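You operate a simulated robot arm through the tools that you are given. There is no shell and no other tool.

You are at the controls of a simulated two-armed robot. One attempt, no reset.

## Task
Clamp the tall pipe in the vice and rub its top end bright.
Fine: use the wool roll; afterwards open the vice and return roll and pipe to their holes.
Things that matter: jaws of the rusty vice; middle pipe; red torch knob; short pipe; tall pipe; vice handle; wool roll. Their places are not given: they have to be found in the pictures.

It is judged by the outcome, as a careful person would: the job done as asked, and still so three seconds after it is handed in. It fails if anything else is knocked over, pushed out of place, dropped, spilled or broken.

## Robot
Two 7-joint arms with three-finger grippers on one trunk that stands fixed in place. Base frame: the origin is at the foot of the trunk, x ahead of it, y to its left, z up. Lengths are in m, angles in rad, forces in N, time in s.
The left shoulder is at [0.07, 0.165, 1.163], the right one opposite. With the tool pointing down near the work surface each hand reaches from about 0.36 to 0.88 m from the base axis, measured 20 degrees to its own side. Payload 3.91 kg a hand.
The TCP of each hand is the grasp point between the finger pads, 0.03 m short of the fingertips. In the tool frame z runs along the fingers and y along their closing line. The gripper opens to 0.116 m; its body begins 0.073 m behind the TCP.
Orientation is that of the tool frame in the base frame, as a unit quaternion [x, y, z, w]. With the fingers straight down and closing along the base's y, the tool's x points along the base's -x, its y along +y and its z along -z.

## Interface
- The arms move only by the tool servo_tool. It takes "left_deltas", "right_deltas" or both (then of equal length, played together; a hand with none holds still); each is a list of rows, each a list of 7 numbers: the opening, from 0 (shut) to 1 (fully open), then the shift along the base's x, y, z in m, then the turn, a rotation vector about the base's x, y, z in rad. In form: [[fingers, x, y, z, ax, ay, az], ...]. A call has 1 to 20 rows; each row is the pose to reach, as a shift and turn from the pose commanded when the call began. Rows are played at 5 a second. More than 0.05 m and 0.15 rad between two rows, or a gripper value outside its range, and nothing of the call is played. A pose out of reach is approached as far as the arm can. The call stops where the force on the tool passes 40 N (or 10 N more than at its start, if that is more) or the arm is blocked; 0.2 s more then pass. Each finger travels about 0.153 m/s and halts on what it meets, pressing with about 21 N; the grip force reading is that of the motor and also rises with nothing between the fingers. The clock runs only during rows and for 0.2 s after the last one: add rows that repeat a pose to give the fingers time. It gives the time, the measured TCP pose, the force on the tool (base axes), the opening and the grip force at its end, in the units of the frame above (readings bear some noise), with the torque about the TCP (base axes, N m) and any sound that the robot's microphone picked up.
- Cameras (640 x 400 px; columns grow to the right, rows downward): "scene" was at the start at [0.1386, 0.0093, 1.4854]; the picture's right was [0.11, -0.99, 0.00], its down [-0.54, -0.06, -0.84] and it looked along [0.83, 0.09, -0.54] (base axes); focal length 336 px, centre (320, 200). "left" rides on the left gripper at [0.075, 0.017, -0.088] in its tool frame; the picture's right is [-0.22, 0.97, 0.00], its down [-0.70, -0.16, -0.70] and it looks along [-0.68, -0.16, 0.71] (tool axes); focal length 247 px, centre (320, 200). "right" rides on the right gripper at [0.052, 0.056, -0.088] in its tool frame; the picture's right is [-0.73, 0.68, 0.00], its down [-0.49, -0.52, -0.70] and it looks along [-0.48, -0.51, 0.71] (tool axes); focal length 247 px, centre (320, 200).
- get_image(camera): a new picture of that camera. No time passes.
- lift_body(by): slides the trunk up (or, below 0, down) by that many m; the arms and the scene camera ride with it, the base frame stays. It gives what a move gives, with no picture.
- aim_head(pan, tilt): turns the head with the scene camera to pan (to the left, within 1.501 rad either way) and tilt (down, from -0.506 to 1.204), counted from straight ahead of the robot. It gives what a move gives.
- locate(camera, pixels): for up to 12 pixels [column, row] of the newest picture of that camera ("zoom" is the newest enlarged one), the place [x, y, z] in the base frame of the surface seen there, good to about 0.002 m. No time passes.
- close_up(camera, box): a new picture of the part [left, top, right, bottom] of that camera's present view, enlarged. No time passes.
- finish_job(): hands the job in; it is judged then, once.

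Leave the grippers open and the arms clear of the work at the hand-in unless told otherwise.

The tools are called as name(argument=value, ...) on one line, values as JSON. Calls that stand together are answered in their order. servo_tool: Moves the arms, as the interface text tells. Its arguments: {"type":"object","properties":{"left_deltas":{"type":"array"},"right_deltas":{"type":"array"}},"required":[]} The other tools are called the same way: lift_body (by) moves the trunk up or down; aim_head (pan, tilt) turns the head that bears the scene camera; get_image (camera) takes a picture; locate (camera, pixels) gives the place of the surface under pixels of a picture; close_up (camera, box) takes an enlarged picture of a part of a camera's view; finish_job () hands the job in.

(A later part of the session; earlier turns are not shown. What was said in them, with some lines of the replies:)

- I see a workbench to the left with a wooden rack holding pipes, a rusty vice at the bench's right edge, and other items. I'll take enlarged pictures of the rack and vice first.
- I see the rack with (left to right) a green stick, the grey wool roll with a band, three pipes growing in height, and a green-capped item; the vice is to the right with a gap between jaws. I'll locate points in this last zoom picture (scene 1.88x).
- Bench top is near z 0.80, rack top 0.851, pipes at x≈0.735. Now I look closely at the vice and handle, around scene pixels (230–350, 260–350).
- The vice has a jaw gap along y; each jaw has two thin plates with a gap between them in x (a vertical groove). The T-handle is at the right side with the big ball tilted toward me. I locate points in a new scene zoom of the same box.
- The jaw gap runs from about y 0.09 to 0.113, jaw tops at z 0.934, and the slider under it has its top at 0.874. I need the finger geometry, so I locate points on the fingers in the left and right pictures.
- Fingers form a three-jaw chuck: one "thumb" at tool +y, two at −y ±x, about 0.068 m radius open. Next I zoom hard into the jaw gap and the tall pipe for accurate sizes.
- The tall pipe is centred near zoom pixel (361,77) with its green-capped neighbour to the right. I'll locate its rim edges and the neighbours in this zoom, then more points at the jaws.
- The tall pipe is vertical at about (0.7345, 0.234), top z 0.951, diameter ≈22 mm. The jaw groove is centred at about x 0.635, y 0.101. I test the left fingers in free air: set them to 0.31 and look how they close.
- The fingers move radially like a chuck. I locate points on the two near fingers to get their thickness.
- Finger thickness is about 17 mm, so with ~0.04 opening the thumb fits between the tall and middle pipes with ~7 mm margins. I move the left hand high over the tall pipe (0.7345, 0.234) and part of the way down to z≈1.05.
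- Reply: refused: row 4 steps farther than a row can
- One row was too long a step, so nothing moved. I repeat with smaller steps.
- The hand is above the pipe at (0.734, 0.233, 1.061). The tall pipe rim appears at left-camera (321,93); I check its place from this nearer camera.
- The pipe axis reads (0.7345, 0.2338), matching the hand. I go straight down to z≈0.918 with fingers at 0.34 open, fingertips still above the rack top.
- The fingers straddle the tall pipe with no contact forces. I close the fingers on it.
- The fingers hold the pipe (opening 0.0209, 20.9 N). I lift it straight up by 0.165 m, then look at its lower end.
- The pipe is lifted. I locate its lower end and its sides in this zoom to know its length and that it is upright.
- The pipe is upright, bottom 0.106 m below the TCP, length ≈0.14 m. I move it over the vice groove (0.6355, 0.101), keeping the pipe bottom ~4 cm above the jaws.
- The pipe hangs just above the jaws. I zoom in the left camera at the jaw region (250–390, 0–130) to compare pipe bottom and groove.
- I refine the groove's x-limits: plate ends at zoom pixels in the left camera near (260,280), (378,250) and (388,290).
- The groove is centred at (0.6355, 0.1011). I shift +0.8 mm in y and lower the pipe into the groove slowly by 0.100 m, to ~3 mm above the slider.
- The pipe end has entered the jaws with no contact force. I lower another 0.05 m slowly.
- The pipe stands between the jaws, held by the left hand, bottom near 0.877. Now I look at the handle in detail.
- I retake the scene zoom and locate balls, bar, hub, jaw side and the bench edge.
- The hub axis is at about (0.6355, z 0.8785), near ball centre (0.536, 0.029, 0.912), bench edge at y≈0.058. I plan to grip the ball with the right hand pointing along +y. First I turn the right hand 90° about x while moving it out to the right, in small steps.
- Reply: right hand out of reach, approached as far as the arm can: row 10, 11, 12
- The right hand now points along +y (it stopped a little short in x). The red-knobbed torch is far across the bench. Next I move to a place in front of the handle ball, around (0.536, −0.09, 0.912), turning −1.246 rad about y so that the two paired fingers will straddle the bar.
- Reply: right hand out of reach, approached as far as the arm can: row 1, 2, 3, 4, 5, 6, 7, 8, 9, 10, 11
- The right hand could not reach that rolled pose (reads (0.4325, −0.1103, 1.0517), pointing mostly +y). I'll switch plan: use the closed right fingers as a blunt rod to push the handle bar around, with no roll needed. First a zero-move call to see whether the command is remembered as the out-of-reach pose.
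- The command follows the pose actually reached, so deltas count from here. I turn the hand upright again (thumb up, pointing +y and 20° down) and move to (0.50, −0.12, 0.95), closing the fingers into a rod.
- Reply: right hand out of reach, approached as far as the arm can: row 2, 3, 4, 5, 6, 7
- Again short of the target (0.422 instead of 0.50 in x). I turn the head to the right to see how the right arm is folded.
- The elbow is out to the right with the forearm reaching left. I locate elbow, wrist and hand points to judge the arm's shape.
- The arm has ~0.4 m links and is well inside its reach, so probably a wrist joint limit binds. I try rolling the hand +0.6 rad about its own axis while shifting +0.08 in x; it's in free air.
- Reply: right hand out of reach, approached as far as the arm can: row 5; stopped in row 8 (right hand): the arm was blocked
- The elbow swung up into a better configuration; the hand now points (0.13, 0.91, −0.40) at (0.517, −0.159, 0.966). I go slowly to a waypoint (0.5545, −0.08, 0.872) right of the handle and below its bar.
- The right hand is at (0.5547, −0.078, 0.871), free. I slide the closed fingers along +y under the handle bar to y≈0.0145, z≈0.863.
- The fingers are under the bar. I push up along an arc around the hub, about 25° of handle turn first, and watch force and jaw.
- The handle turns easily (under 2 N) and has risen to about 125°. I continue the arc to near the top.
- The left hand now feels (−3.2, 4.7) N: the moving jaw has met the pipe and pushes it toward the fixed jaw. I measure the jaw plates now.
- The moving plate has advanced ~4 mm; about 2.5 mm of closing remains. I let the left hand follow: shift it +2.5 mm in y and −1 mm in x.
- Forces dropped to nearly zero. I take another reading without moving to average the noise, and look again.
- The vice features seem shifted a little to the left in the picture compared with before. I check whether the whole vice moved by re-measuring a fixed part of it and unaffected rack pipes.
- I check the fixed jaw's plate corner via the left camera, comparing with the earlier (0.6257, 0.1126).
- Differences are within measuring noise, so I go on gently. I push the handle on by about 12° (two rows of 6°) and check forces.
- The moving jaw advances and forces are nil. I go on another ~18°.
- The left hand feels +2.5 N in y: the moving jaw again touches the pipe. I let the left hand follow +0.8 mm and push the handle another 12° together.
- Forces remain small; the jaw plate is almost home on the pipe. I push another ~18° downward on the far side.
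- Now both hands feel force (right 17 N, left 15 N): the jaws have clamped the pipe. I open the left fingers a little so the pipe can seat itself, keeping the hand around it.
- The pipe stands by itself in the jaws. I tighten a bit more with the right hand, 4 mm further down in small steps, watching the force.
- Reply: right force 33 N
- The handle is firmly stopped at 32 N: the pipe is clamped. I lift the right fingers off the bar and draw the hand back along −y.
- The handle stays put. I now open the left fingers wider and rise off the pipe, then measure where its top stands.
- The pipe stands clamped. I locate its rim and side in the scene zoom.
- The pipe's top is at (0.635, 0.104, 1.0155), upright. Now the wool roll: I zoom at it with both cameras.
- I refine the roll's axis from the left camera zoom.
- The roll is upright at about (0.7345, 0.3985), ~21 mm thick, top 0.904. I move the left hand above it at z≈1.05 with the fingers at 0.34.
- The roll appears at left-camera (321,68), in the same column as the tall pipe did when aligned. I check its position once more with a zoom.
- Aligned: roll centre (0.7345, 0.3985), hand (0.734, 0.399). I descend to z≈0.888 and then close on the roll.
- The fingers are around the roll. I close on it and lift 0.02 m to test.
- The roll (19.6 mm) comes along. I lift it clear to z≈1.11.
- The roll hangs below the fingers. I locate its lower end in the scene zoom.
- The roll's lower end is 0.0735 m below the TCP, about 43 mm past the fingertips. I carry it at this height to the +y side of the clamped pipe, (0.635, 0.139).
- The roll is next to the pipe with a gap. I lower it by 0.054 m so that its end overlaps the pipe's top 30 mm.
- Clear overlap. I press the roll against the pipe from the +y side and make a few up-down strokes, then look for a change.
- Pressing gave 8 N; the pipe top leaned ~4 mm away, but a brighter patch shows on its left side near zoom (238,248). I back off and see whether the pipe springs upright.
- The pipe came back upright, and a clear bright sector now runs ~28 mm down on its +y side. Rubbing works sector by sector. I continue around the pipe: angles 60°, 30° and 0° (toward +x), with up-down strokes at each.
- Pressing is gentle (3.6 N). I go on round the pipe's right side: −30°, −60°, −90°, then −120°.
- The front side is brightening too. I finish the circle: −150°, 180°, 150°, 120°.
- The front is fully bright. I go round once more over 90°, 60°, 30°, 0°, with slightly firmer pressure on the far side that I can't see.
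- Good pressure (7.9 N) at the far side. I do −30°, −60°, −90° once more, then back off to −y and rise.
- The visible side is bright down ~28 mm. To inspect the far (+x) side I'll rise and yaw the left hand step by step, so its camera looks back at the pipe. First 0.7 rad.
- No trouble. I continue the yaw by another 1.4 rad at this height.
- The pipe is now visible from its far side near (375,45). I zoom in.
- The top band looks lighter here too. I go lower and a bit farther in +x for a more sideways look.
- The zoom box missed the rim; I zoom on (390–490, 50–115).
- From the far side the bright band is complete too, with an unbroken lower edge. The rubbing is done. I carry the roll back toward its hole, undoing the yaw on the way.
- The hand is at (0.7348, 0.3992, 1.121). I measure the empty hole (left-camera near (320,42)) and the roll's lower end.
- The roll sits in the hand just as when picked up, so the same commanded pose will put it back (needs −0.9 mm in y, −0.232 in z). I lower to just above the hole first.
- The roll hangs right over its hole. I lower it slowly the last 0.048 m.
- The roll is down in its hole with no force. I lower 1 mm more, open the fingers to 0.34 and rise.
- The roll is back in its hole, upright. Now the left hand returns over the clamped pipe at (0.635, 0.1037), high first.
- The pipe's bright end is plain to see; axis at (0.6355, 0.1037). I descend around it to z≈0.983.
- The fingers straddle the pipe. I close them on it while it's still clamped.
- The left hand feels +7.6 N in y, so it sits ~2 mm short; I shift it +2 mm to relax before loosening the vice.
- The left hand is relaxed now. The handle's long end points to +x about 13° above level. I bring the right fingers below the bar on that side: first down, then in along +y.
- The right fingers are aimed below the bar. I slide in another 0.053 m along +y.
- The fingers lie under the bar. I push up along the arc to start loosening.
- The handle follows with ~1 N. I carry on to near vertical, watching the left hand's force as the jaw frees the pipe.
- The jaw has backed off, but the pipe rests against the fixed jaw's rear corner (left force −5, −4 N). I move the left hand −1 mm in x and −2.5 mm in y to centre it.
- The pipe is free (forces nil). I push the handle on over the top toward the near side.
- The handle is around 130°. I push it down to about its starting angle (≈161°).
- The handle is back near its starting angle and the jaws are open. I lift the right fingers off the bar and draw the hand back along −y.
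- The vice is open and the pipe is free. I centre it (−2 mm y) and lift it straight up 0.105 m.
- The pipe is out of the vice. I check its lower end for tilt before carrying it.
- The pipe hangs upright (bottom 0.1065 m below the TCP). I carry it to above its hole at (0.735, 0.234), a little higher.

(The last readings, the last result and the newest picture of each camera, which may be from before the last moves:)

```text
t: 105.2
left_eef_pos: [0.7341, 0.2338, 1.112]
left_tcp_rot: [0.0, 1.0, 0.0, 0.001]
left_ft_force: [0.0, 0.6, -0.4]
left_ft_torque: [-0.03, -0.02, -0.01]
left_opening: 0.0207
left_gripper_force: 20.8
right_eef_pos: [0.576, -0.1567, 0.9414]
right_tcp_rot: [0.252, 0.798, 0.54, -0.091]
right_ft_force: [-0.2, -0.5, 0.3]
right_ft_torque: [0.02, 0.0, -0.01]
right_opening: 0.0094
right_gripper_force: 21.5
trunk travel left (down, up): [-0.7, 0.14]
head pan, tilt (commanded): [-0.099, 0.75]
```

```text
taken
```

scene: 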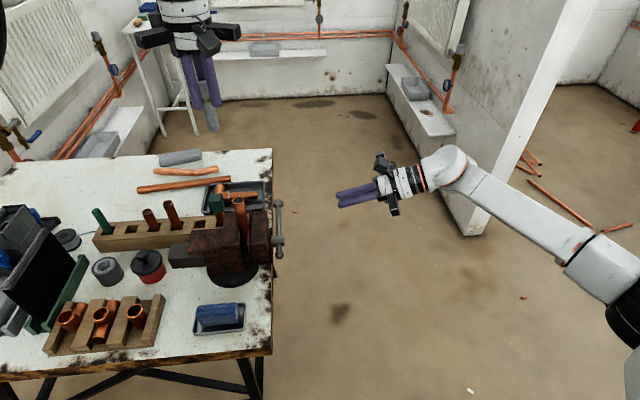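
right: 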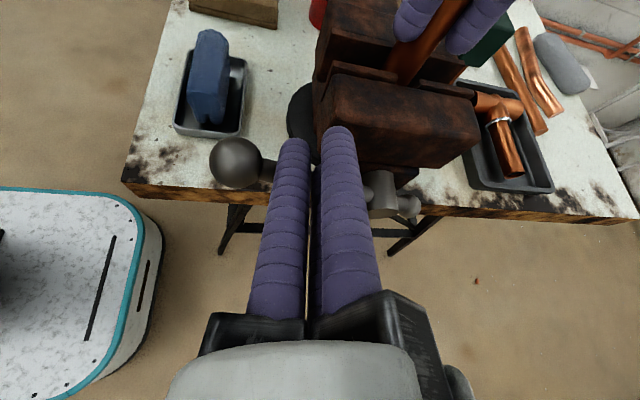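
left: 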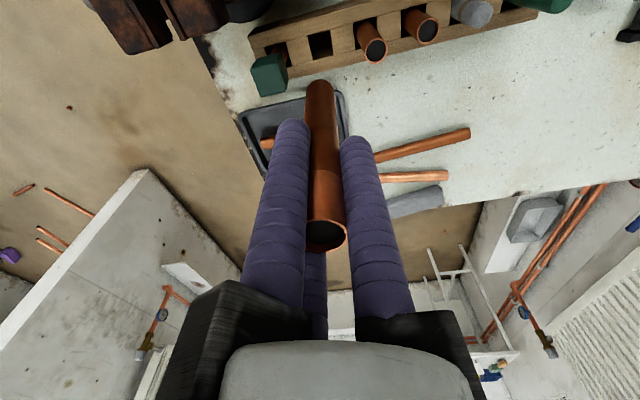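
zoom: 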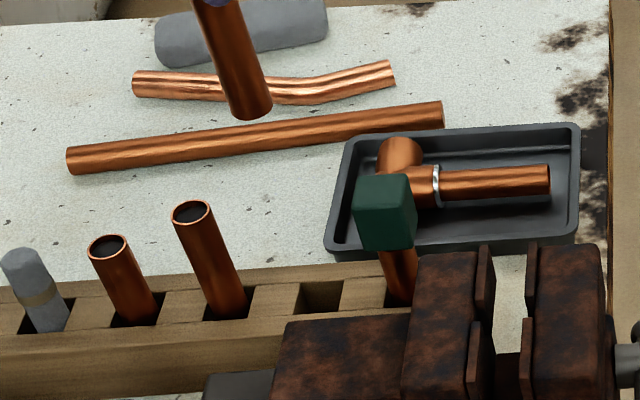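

Hand at (0.734, 0.234, 1.112). I measure the empty hole at left-camera (320,45).

close_up(camera="left", box=[260, 5, 388, 85])

locate(camera="zoom", pixels=[[260, 200], [345, 180], [305, 225], [295, 140], [250, 180], [240, 200], [360, 190], [300, 180], [310, 270], [290, 110], [265, 170], [335, 160]])

```text
5.00 times, centred on (324, 45) of left
```

zoom: 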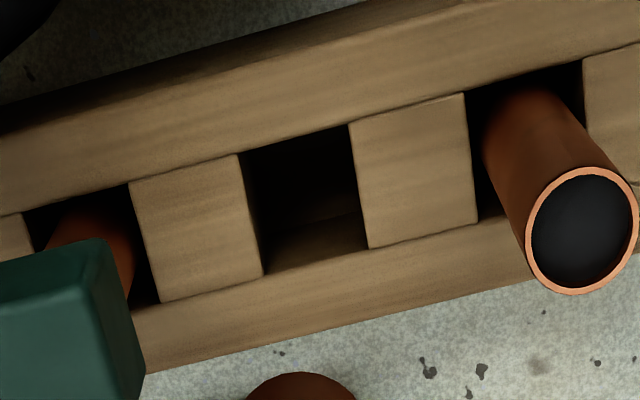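

```text
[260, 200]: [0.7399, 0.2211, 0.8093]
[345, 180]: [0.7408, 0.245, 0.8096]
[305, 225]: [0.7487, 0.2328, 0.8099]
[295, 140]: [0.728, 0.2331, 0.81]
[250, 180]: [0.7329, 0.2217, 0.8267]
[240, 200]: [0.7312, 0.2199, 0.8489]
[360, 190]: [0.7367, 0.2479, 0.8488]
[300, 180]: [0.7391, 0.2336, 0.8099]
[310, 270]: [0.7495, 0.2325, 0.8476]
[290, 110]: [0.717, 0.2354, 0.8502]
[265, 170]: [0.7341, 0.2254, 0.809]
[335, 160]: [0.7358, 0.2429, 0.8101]
```

The hole spans y 0.221–0.2465 and x ≈0.7215–0.7495: centred under the hand. I lower the pipe to just above the rack.

servo_tool(left_deltas=[[0, 0.0003, 0.0, -0.03, 0, 0, 0], [0, 0.0003, 0.0, -0.06, 0, 0, 0], [0, 0.0003, 0.0, -0.09, 0, 0, 0], [0, 0.0003, 0.0, -0.12, 0, 0, 0], [0, 0.0003, 0.0, -0.138, 0, 0, 0], [0, 0.0003, 0.0, -0.138, 0, 0, 0]])

close_up(camera="scene", box=[150, 170, 278, 250])

get_image(camera="left")

```text
t: 106.6
left_eef_pos: [0.7355, 0.2324, 0.9742]
left_tcp_rot: [0.0, 1.0, 0.0, 0.0]
left_ft_force: [0.4, 0.9, -1.1]
left_ft_torque: [0.0, -0.01, 0.03]
left_opening: 0.0208
left_gripper_force: 21.3
right_eef_pos: [0.5769, -0.1574, 0.9402]
right_tcp_rot: [0.252, 0.798, 0.54, -0.09]
right_ft_force: [-0.2, -0.6, -0.6]
right_ft_torque: [0.04, 0.0, 0.0]
right_opening: 0.0092
right_gripper_force: 21.0
trunk travel left (down, up): [-0.7, 0.14]
head pan, tilt (commanded): [-0.099, 0.75]
```

```text
5.00 times, centred on (214, 210) of scene
```

zoom: 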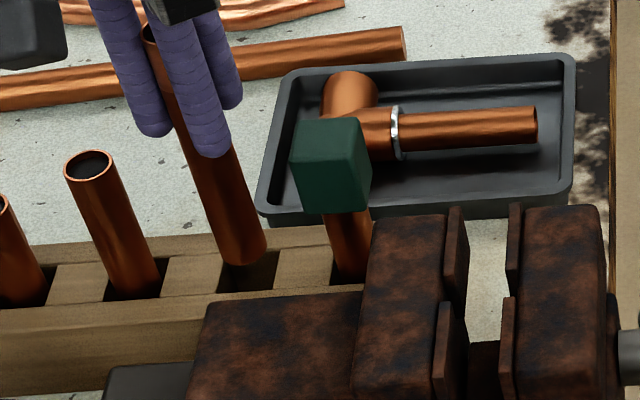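

```text
taken
```

left: 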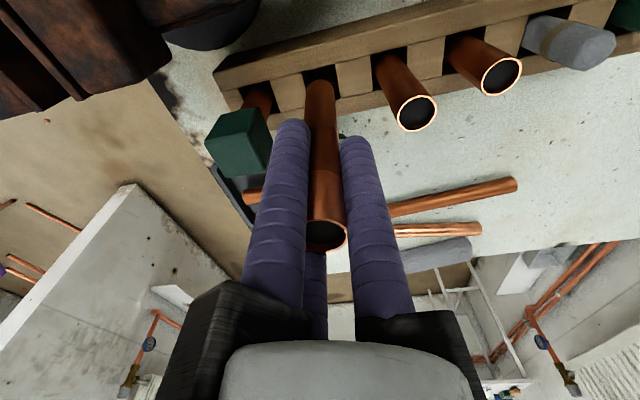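

The pipe is over its hole. I lower it the last 0.055 m slowly.

servo_tool(left_deltas=[[0, 0, 0, -0.01, 0, 0, 0], [0, 0, 0, -0.02, 0, 0, 0], [0, 0, 0, -0.03, 0, 0, 0], [0, 0, 0, -0.04, 0, 0, 0], [0, 0, 0, -0.048, 0, 0, 0], [0, 0, 0, -0.055, 0, 0, 0], [0, 0, 0, -0.055, 0, 0, 0]])

close_up(camera="scene", box=[150, 170, 278, 250])

```text
t: 108.2
left_eef_pos: [0.7348, 0.2331, 0.9192]
left_tcp_rot: [0.0, 1.0, -0.001, 0.002]
left_ft_force: [1.4, 0.1, 3.1]
left_ft_torque: [0.02, -0.01, 0.03]
left_opening: 0.0211
left_gripper_force: 21.1
right_eef_pos: [0.5768, -0.1582, 0.9411]
right_tcp_rot: [0.252, 0.798, 0.541, -0.089]
right_ft_force: [0.7, 0.3, -0.1]
right_ft_torque: [-0.04, 0.0, -0.01]
right_opening: 0.0094
right_gripper_force: 21.1
trunk travel left (down, up): [-0.7, 0.14]
head pan, tilt (commanded): [-0.099, 0.75]
```

```text
5.00 times, centred on (214, 210) of scene
```

zoom: 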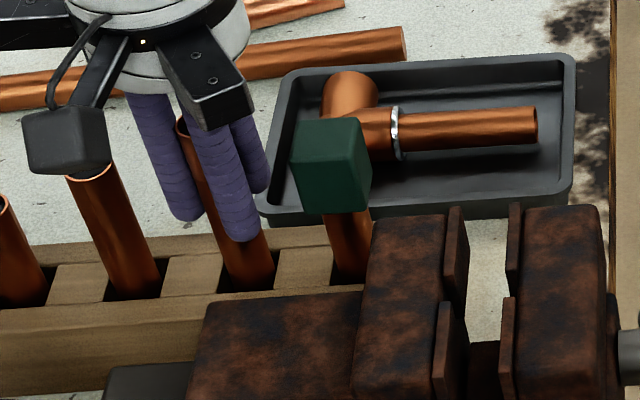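

Contact at the hole's floor (+3 N). I open the fingers to 0.34 and rise straight up.

servo_tool(left_deltas=[[0.12, 0, 0, 0, 0, 0, 0], [0.25, 0, 0, 0, 0, 0, 0], [0.34, 0, 0, 0, 0, 0, 0], [0.34, 0, 0, 0, 0, 0, 0], [0.34, 0, 0, 0.015, 0, 0, 0], [0.34, 0, 0, 0.04, 0, 0, 0], [0.34, 0, 0, 0.08, 0, 0, 0], [0.34, 0, 0, 0.12, 0, 0, 0], [0.34, 0, 0, 0.16, 0, 0, 0], [0.34, 0, 0, 0.2, 0, 0, 0], [0.34, 0, 0, 0.24, 0, 0, 0]])

close_up(camera="scene", box=[90, 160, 282, 280])

get_image(camera="left")

```text
t: 110.6
left_eef_pos: [0.7332, 0.2324, 1.1601]
left_tcp_rot: [0.0, 1.0, 0.0, 0.0]
left_ft_force: [-0.9, 0.3, 0.1]
left_ft_torque: [0.0, -0.01, 0.01]
left_opening: 0.0393
left_gripper_force: 0.1
right_eef_pos: [0.5765, -0.1573, 0.9399]
right_tcp_rot: [0.252, 0.798, 0.54, -0.09]
right_ft_force: [0.4, 0.4, 0.9]
right_ft_torque: [0.0, -0.01, -0.04]
right_opening: 0.0094
right_gripper_force: 21.1
trunk travel left (down, up): [-0.7, 0.14]
head pan, tilt (commanded): [-0.099, 0.75]
```

```text
3.33 times, centred on (186, 220) of scene
```

zoom: 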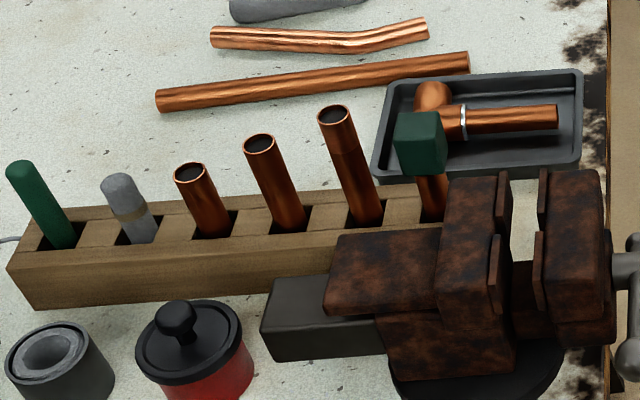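

```text
taken
```

left: 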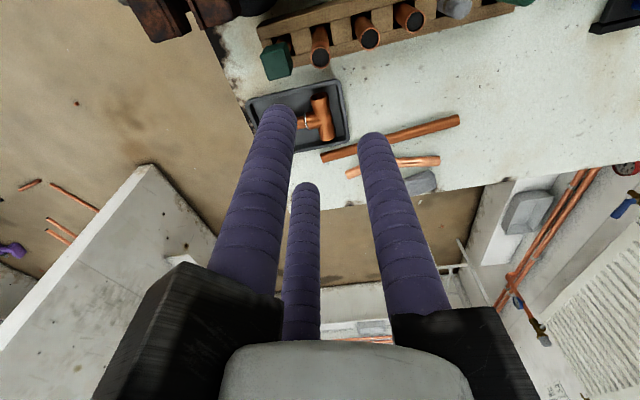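

Roll and tall pipe stand in their holes. I inspect the pipe's top and the vice opening closely.

close_up(camera="scene", box=[170, 180, 234, 220])

close_up(camera="scene", box=[216, 200, 312, 260])

locate(camera="zoom", pixels=[[150, 100], [135, 100], [245, 100], [260, 100], [120, 240], [135, 240], [225, 240], [240, 240], [390, 180], [520, 300], [500, 250], [490, 130]])

```text
10.00 times, centred on (202, 200) of scene
```

zoom: 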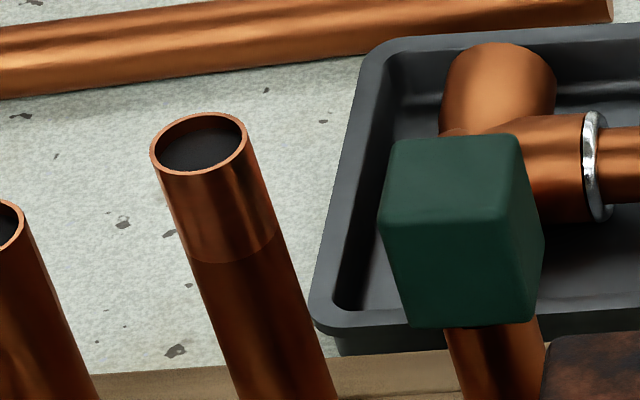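

```text
6.67 times, centred on (264, 230) of scene
```

zoom: 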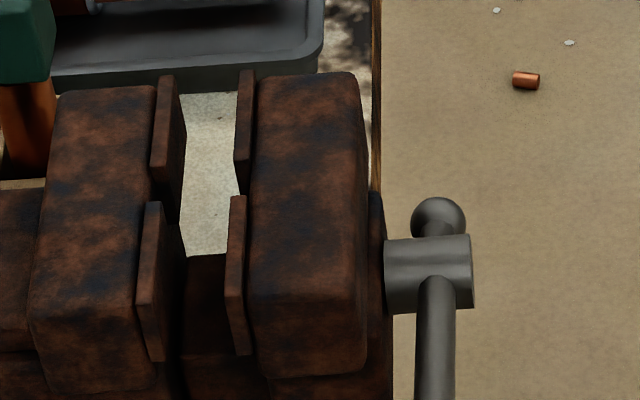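

```text
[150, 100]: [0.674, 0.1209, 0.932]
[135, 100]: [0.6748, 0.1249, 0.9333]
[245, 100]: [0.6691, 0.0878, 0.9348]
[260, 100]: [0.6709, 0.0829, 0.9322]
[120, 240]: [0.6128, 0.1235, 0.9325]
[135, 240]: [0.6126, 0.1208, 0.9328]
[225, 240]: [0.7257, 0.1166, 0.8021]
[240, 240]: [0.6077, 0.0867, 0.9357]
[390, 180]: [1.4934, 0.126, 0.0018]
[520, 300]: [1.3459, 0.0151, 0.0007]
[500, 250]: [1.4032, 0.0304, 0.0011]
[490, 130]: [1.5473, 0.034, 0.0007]
```

The tall pipe shows a bright band, and the jaws are open as at first. To see the +y side of the band I move the left hand to the left and look back at the pipe.

servo_tool(left_deltas=[[0.34, 0.008, 0.03, -0.01, 0, 0, 0], [0.34, 0.016, 0.07, -0.03, 0, 0, 0], [0.34, 0.026, 0.104, -0.05, 0, 0, 0], [0.34, 0.026, 0.104, -0.05, 0, 0, 0]])

get_image(camera="left")

close_up(camera="left", box=[156, 40, 284, 120])

```text
t: 111.6
left_eef_pos: [0.7607, 0.3373, 1.1092]
left_tcp_rot: [-0.001, 1.0, 0.001, 0.001]
left_ft_force: [0.3, 0.0, 0.3]
left_ft_torque: [0.04, -0.03, 0.04]
left_opening: 0.0392
left_gripper_force: 0.1
right_eef_pos: [0.5766, -0.1576, 0.941]
right_tcp_rot: [0.252, 0.798, 0.541, -0.089]
right_ft_force: [-0.2, -0.3, 0.5]
right_ft_torque: [0.0, 0.0, -0.02]
right_opening: 0.0092
right_gripper_force: 21.1
trunk travel left (down, up): [-0.7, 0.14]
head pan, tilt (commanded): [-0.099, 0.75]
```

```text
taken
```

left: 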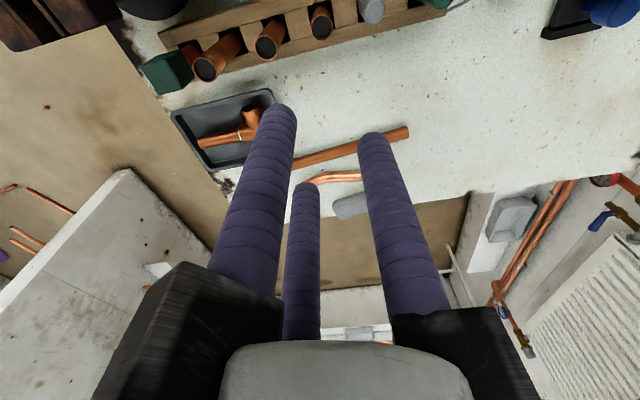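

```text
5.00 times, centred on (220, 80) of left
```

zoom: 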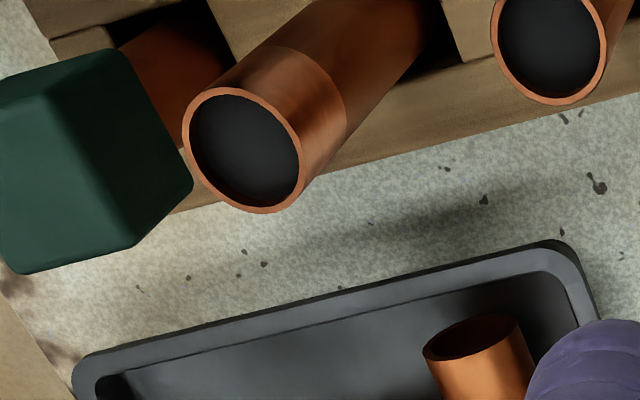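

The band is bright all round this side too. Now I clear out: raise the left hand to its starting height and open it, and draw the right hand back and open it.

servo_tool(left_deltas=[[0.34, -0.01, 0.005, 0.03, 0, 0, 0], [0.34, -0.03, 0.01, 0.07, 0, 0, 0], [0.5, -0.06, 0.02, 0.1, 0, 0, 0], [0.8, -0.09, 0.03, 0.13, 0, 0, 0], [1, -0.12, 0.035, 0.15, 0, 0, 0], [1, -0.15, 0.038, 0.155, 0, 0, 0], [1, -0.15, 0.038, 0.155, 0, 0, 0]], right_deltas=[[0, 0, -0.01, 0.005, 0, 0, 0], [0, 0, -0.025, 0.01, 0, 0, 0], [0.3, 0, -0.04, 0.02, 0, 0, 0], [0.7, 0, -0.055, 0.03, 0, 0, 0], [1, 0, -0.07, 0.04, 0, 0, 0], [1, 0, -0.07, 0.04, 0, 0, 0], [1, 0, -0.07, 0.04, 0, 0, 0]])

aim_head(pan=0.11, tilt=0.62)

get_image(camera="scene")

close_up(camera="scene", box=[0, 170, 340, 382])

```text
t: 113.2
left_eef_pos: [0.6132, 0.3756, 1.2629]
left_tcp_rot: [0.0, 1.0, -0.001, -0.001]
left_ft_force: [0.1, 0.3, -1.1]
left_ft_torque: [-0.01, 0.03, 0.0]
left_opening: 0.1158
left_gripper_force: 0.0
right_eef_pos: [0.5776, -0.2283, 0.981]
right_tcp_rot: [0.253, 0.798, 0.539, -0.091]
right_ft_force: [-0.2, 0.5, -1.1]
right_ft_torque: [0.04, 0.01, 0.0]
right_opening: 0.116
right_gripper_force: 0.1
trunk travel left (down, up): [-0.7, 0.14]
head pan, tilt (commanded): [-0.099, 0.75]
```

```text
t: 113.9
left_eef_pos: [0.6125, 0.3749, 1.264]
left_tcp_rot: [0.0, 1.0, 0.0, -0.001]
left_ft_force: [-0.4, 0.5, 0.2]
left_ft_torque: [0.0, 0.0, -0.01]
left_opening: 0.1158
left_gripper_force: 0.1
right_eef_pos: [0.5767, -0.2272, 0.9801]
right_tcp_rot: [0.252, 0.798, 0.541, -0.09]
right_ft_force: [-0.5, 0.4, 0.1]
right_ft_torque: [0.0, -0.01, 0.05]
right_opening: 0.1163
right_gripper_force: 0.0
trunk travel left (down, up): [-0.7, 0.14]
head pan, tilt (commanded): [0.11, 0.62]
```

```text
taken
```

scene: 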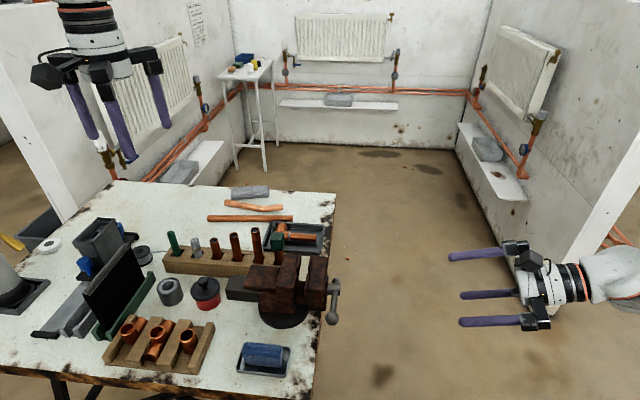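

```text
1.88 times, centred on (170, 276) of scene
```

zoom: 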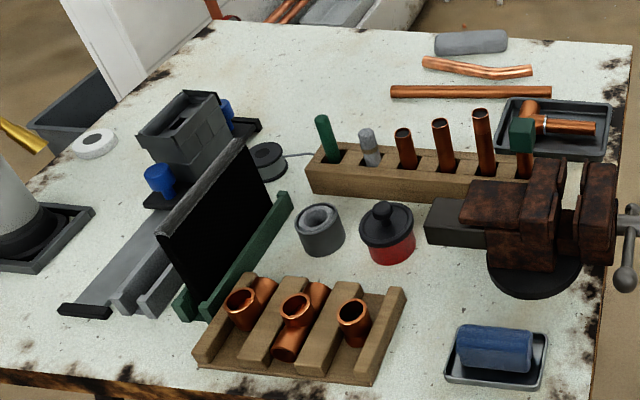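

Everything on the bench looks as it did at the start: the roll and the tall pipe are upright in their holes, the pipe end is bright, and the vice is open. Both grippers are open and clear of the work. I hand the job in.

finish_job()

```text
The job is handed in.
```

The job is done and handed in. The tall pipe's top end is rubbed bright, about 28 mm down and all the way round, and the vice is open again. The wool roll and the pipe are both back in their holes.

- **Pipe:** I clamped it in the vice, rubbed round it with the wool roll, and checked the bright band from several sides with the cameras.
- **Vice:** the handle is back near its starting angle and the jaws are as wide as they were at the start. While I was rubbing, the pipe leaned a few millimetres and then came back upright.
- **Bench:** in the last picture everything else looks where it was at the start. Nothing was knocked over or dropped.
- **Arms:** both grippers are open and clear of the work. The right hand is parked off to the side, not where it started.
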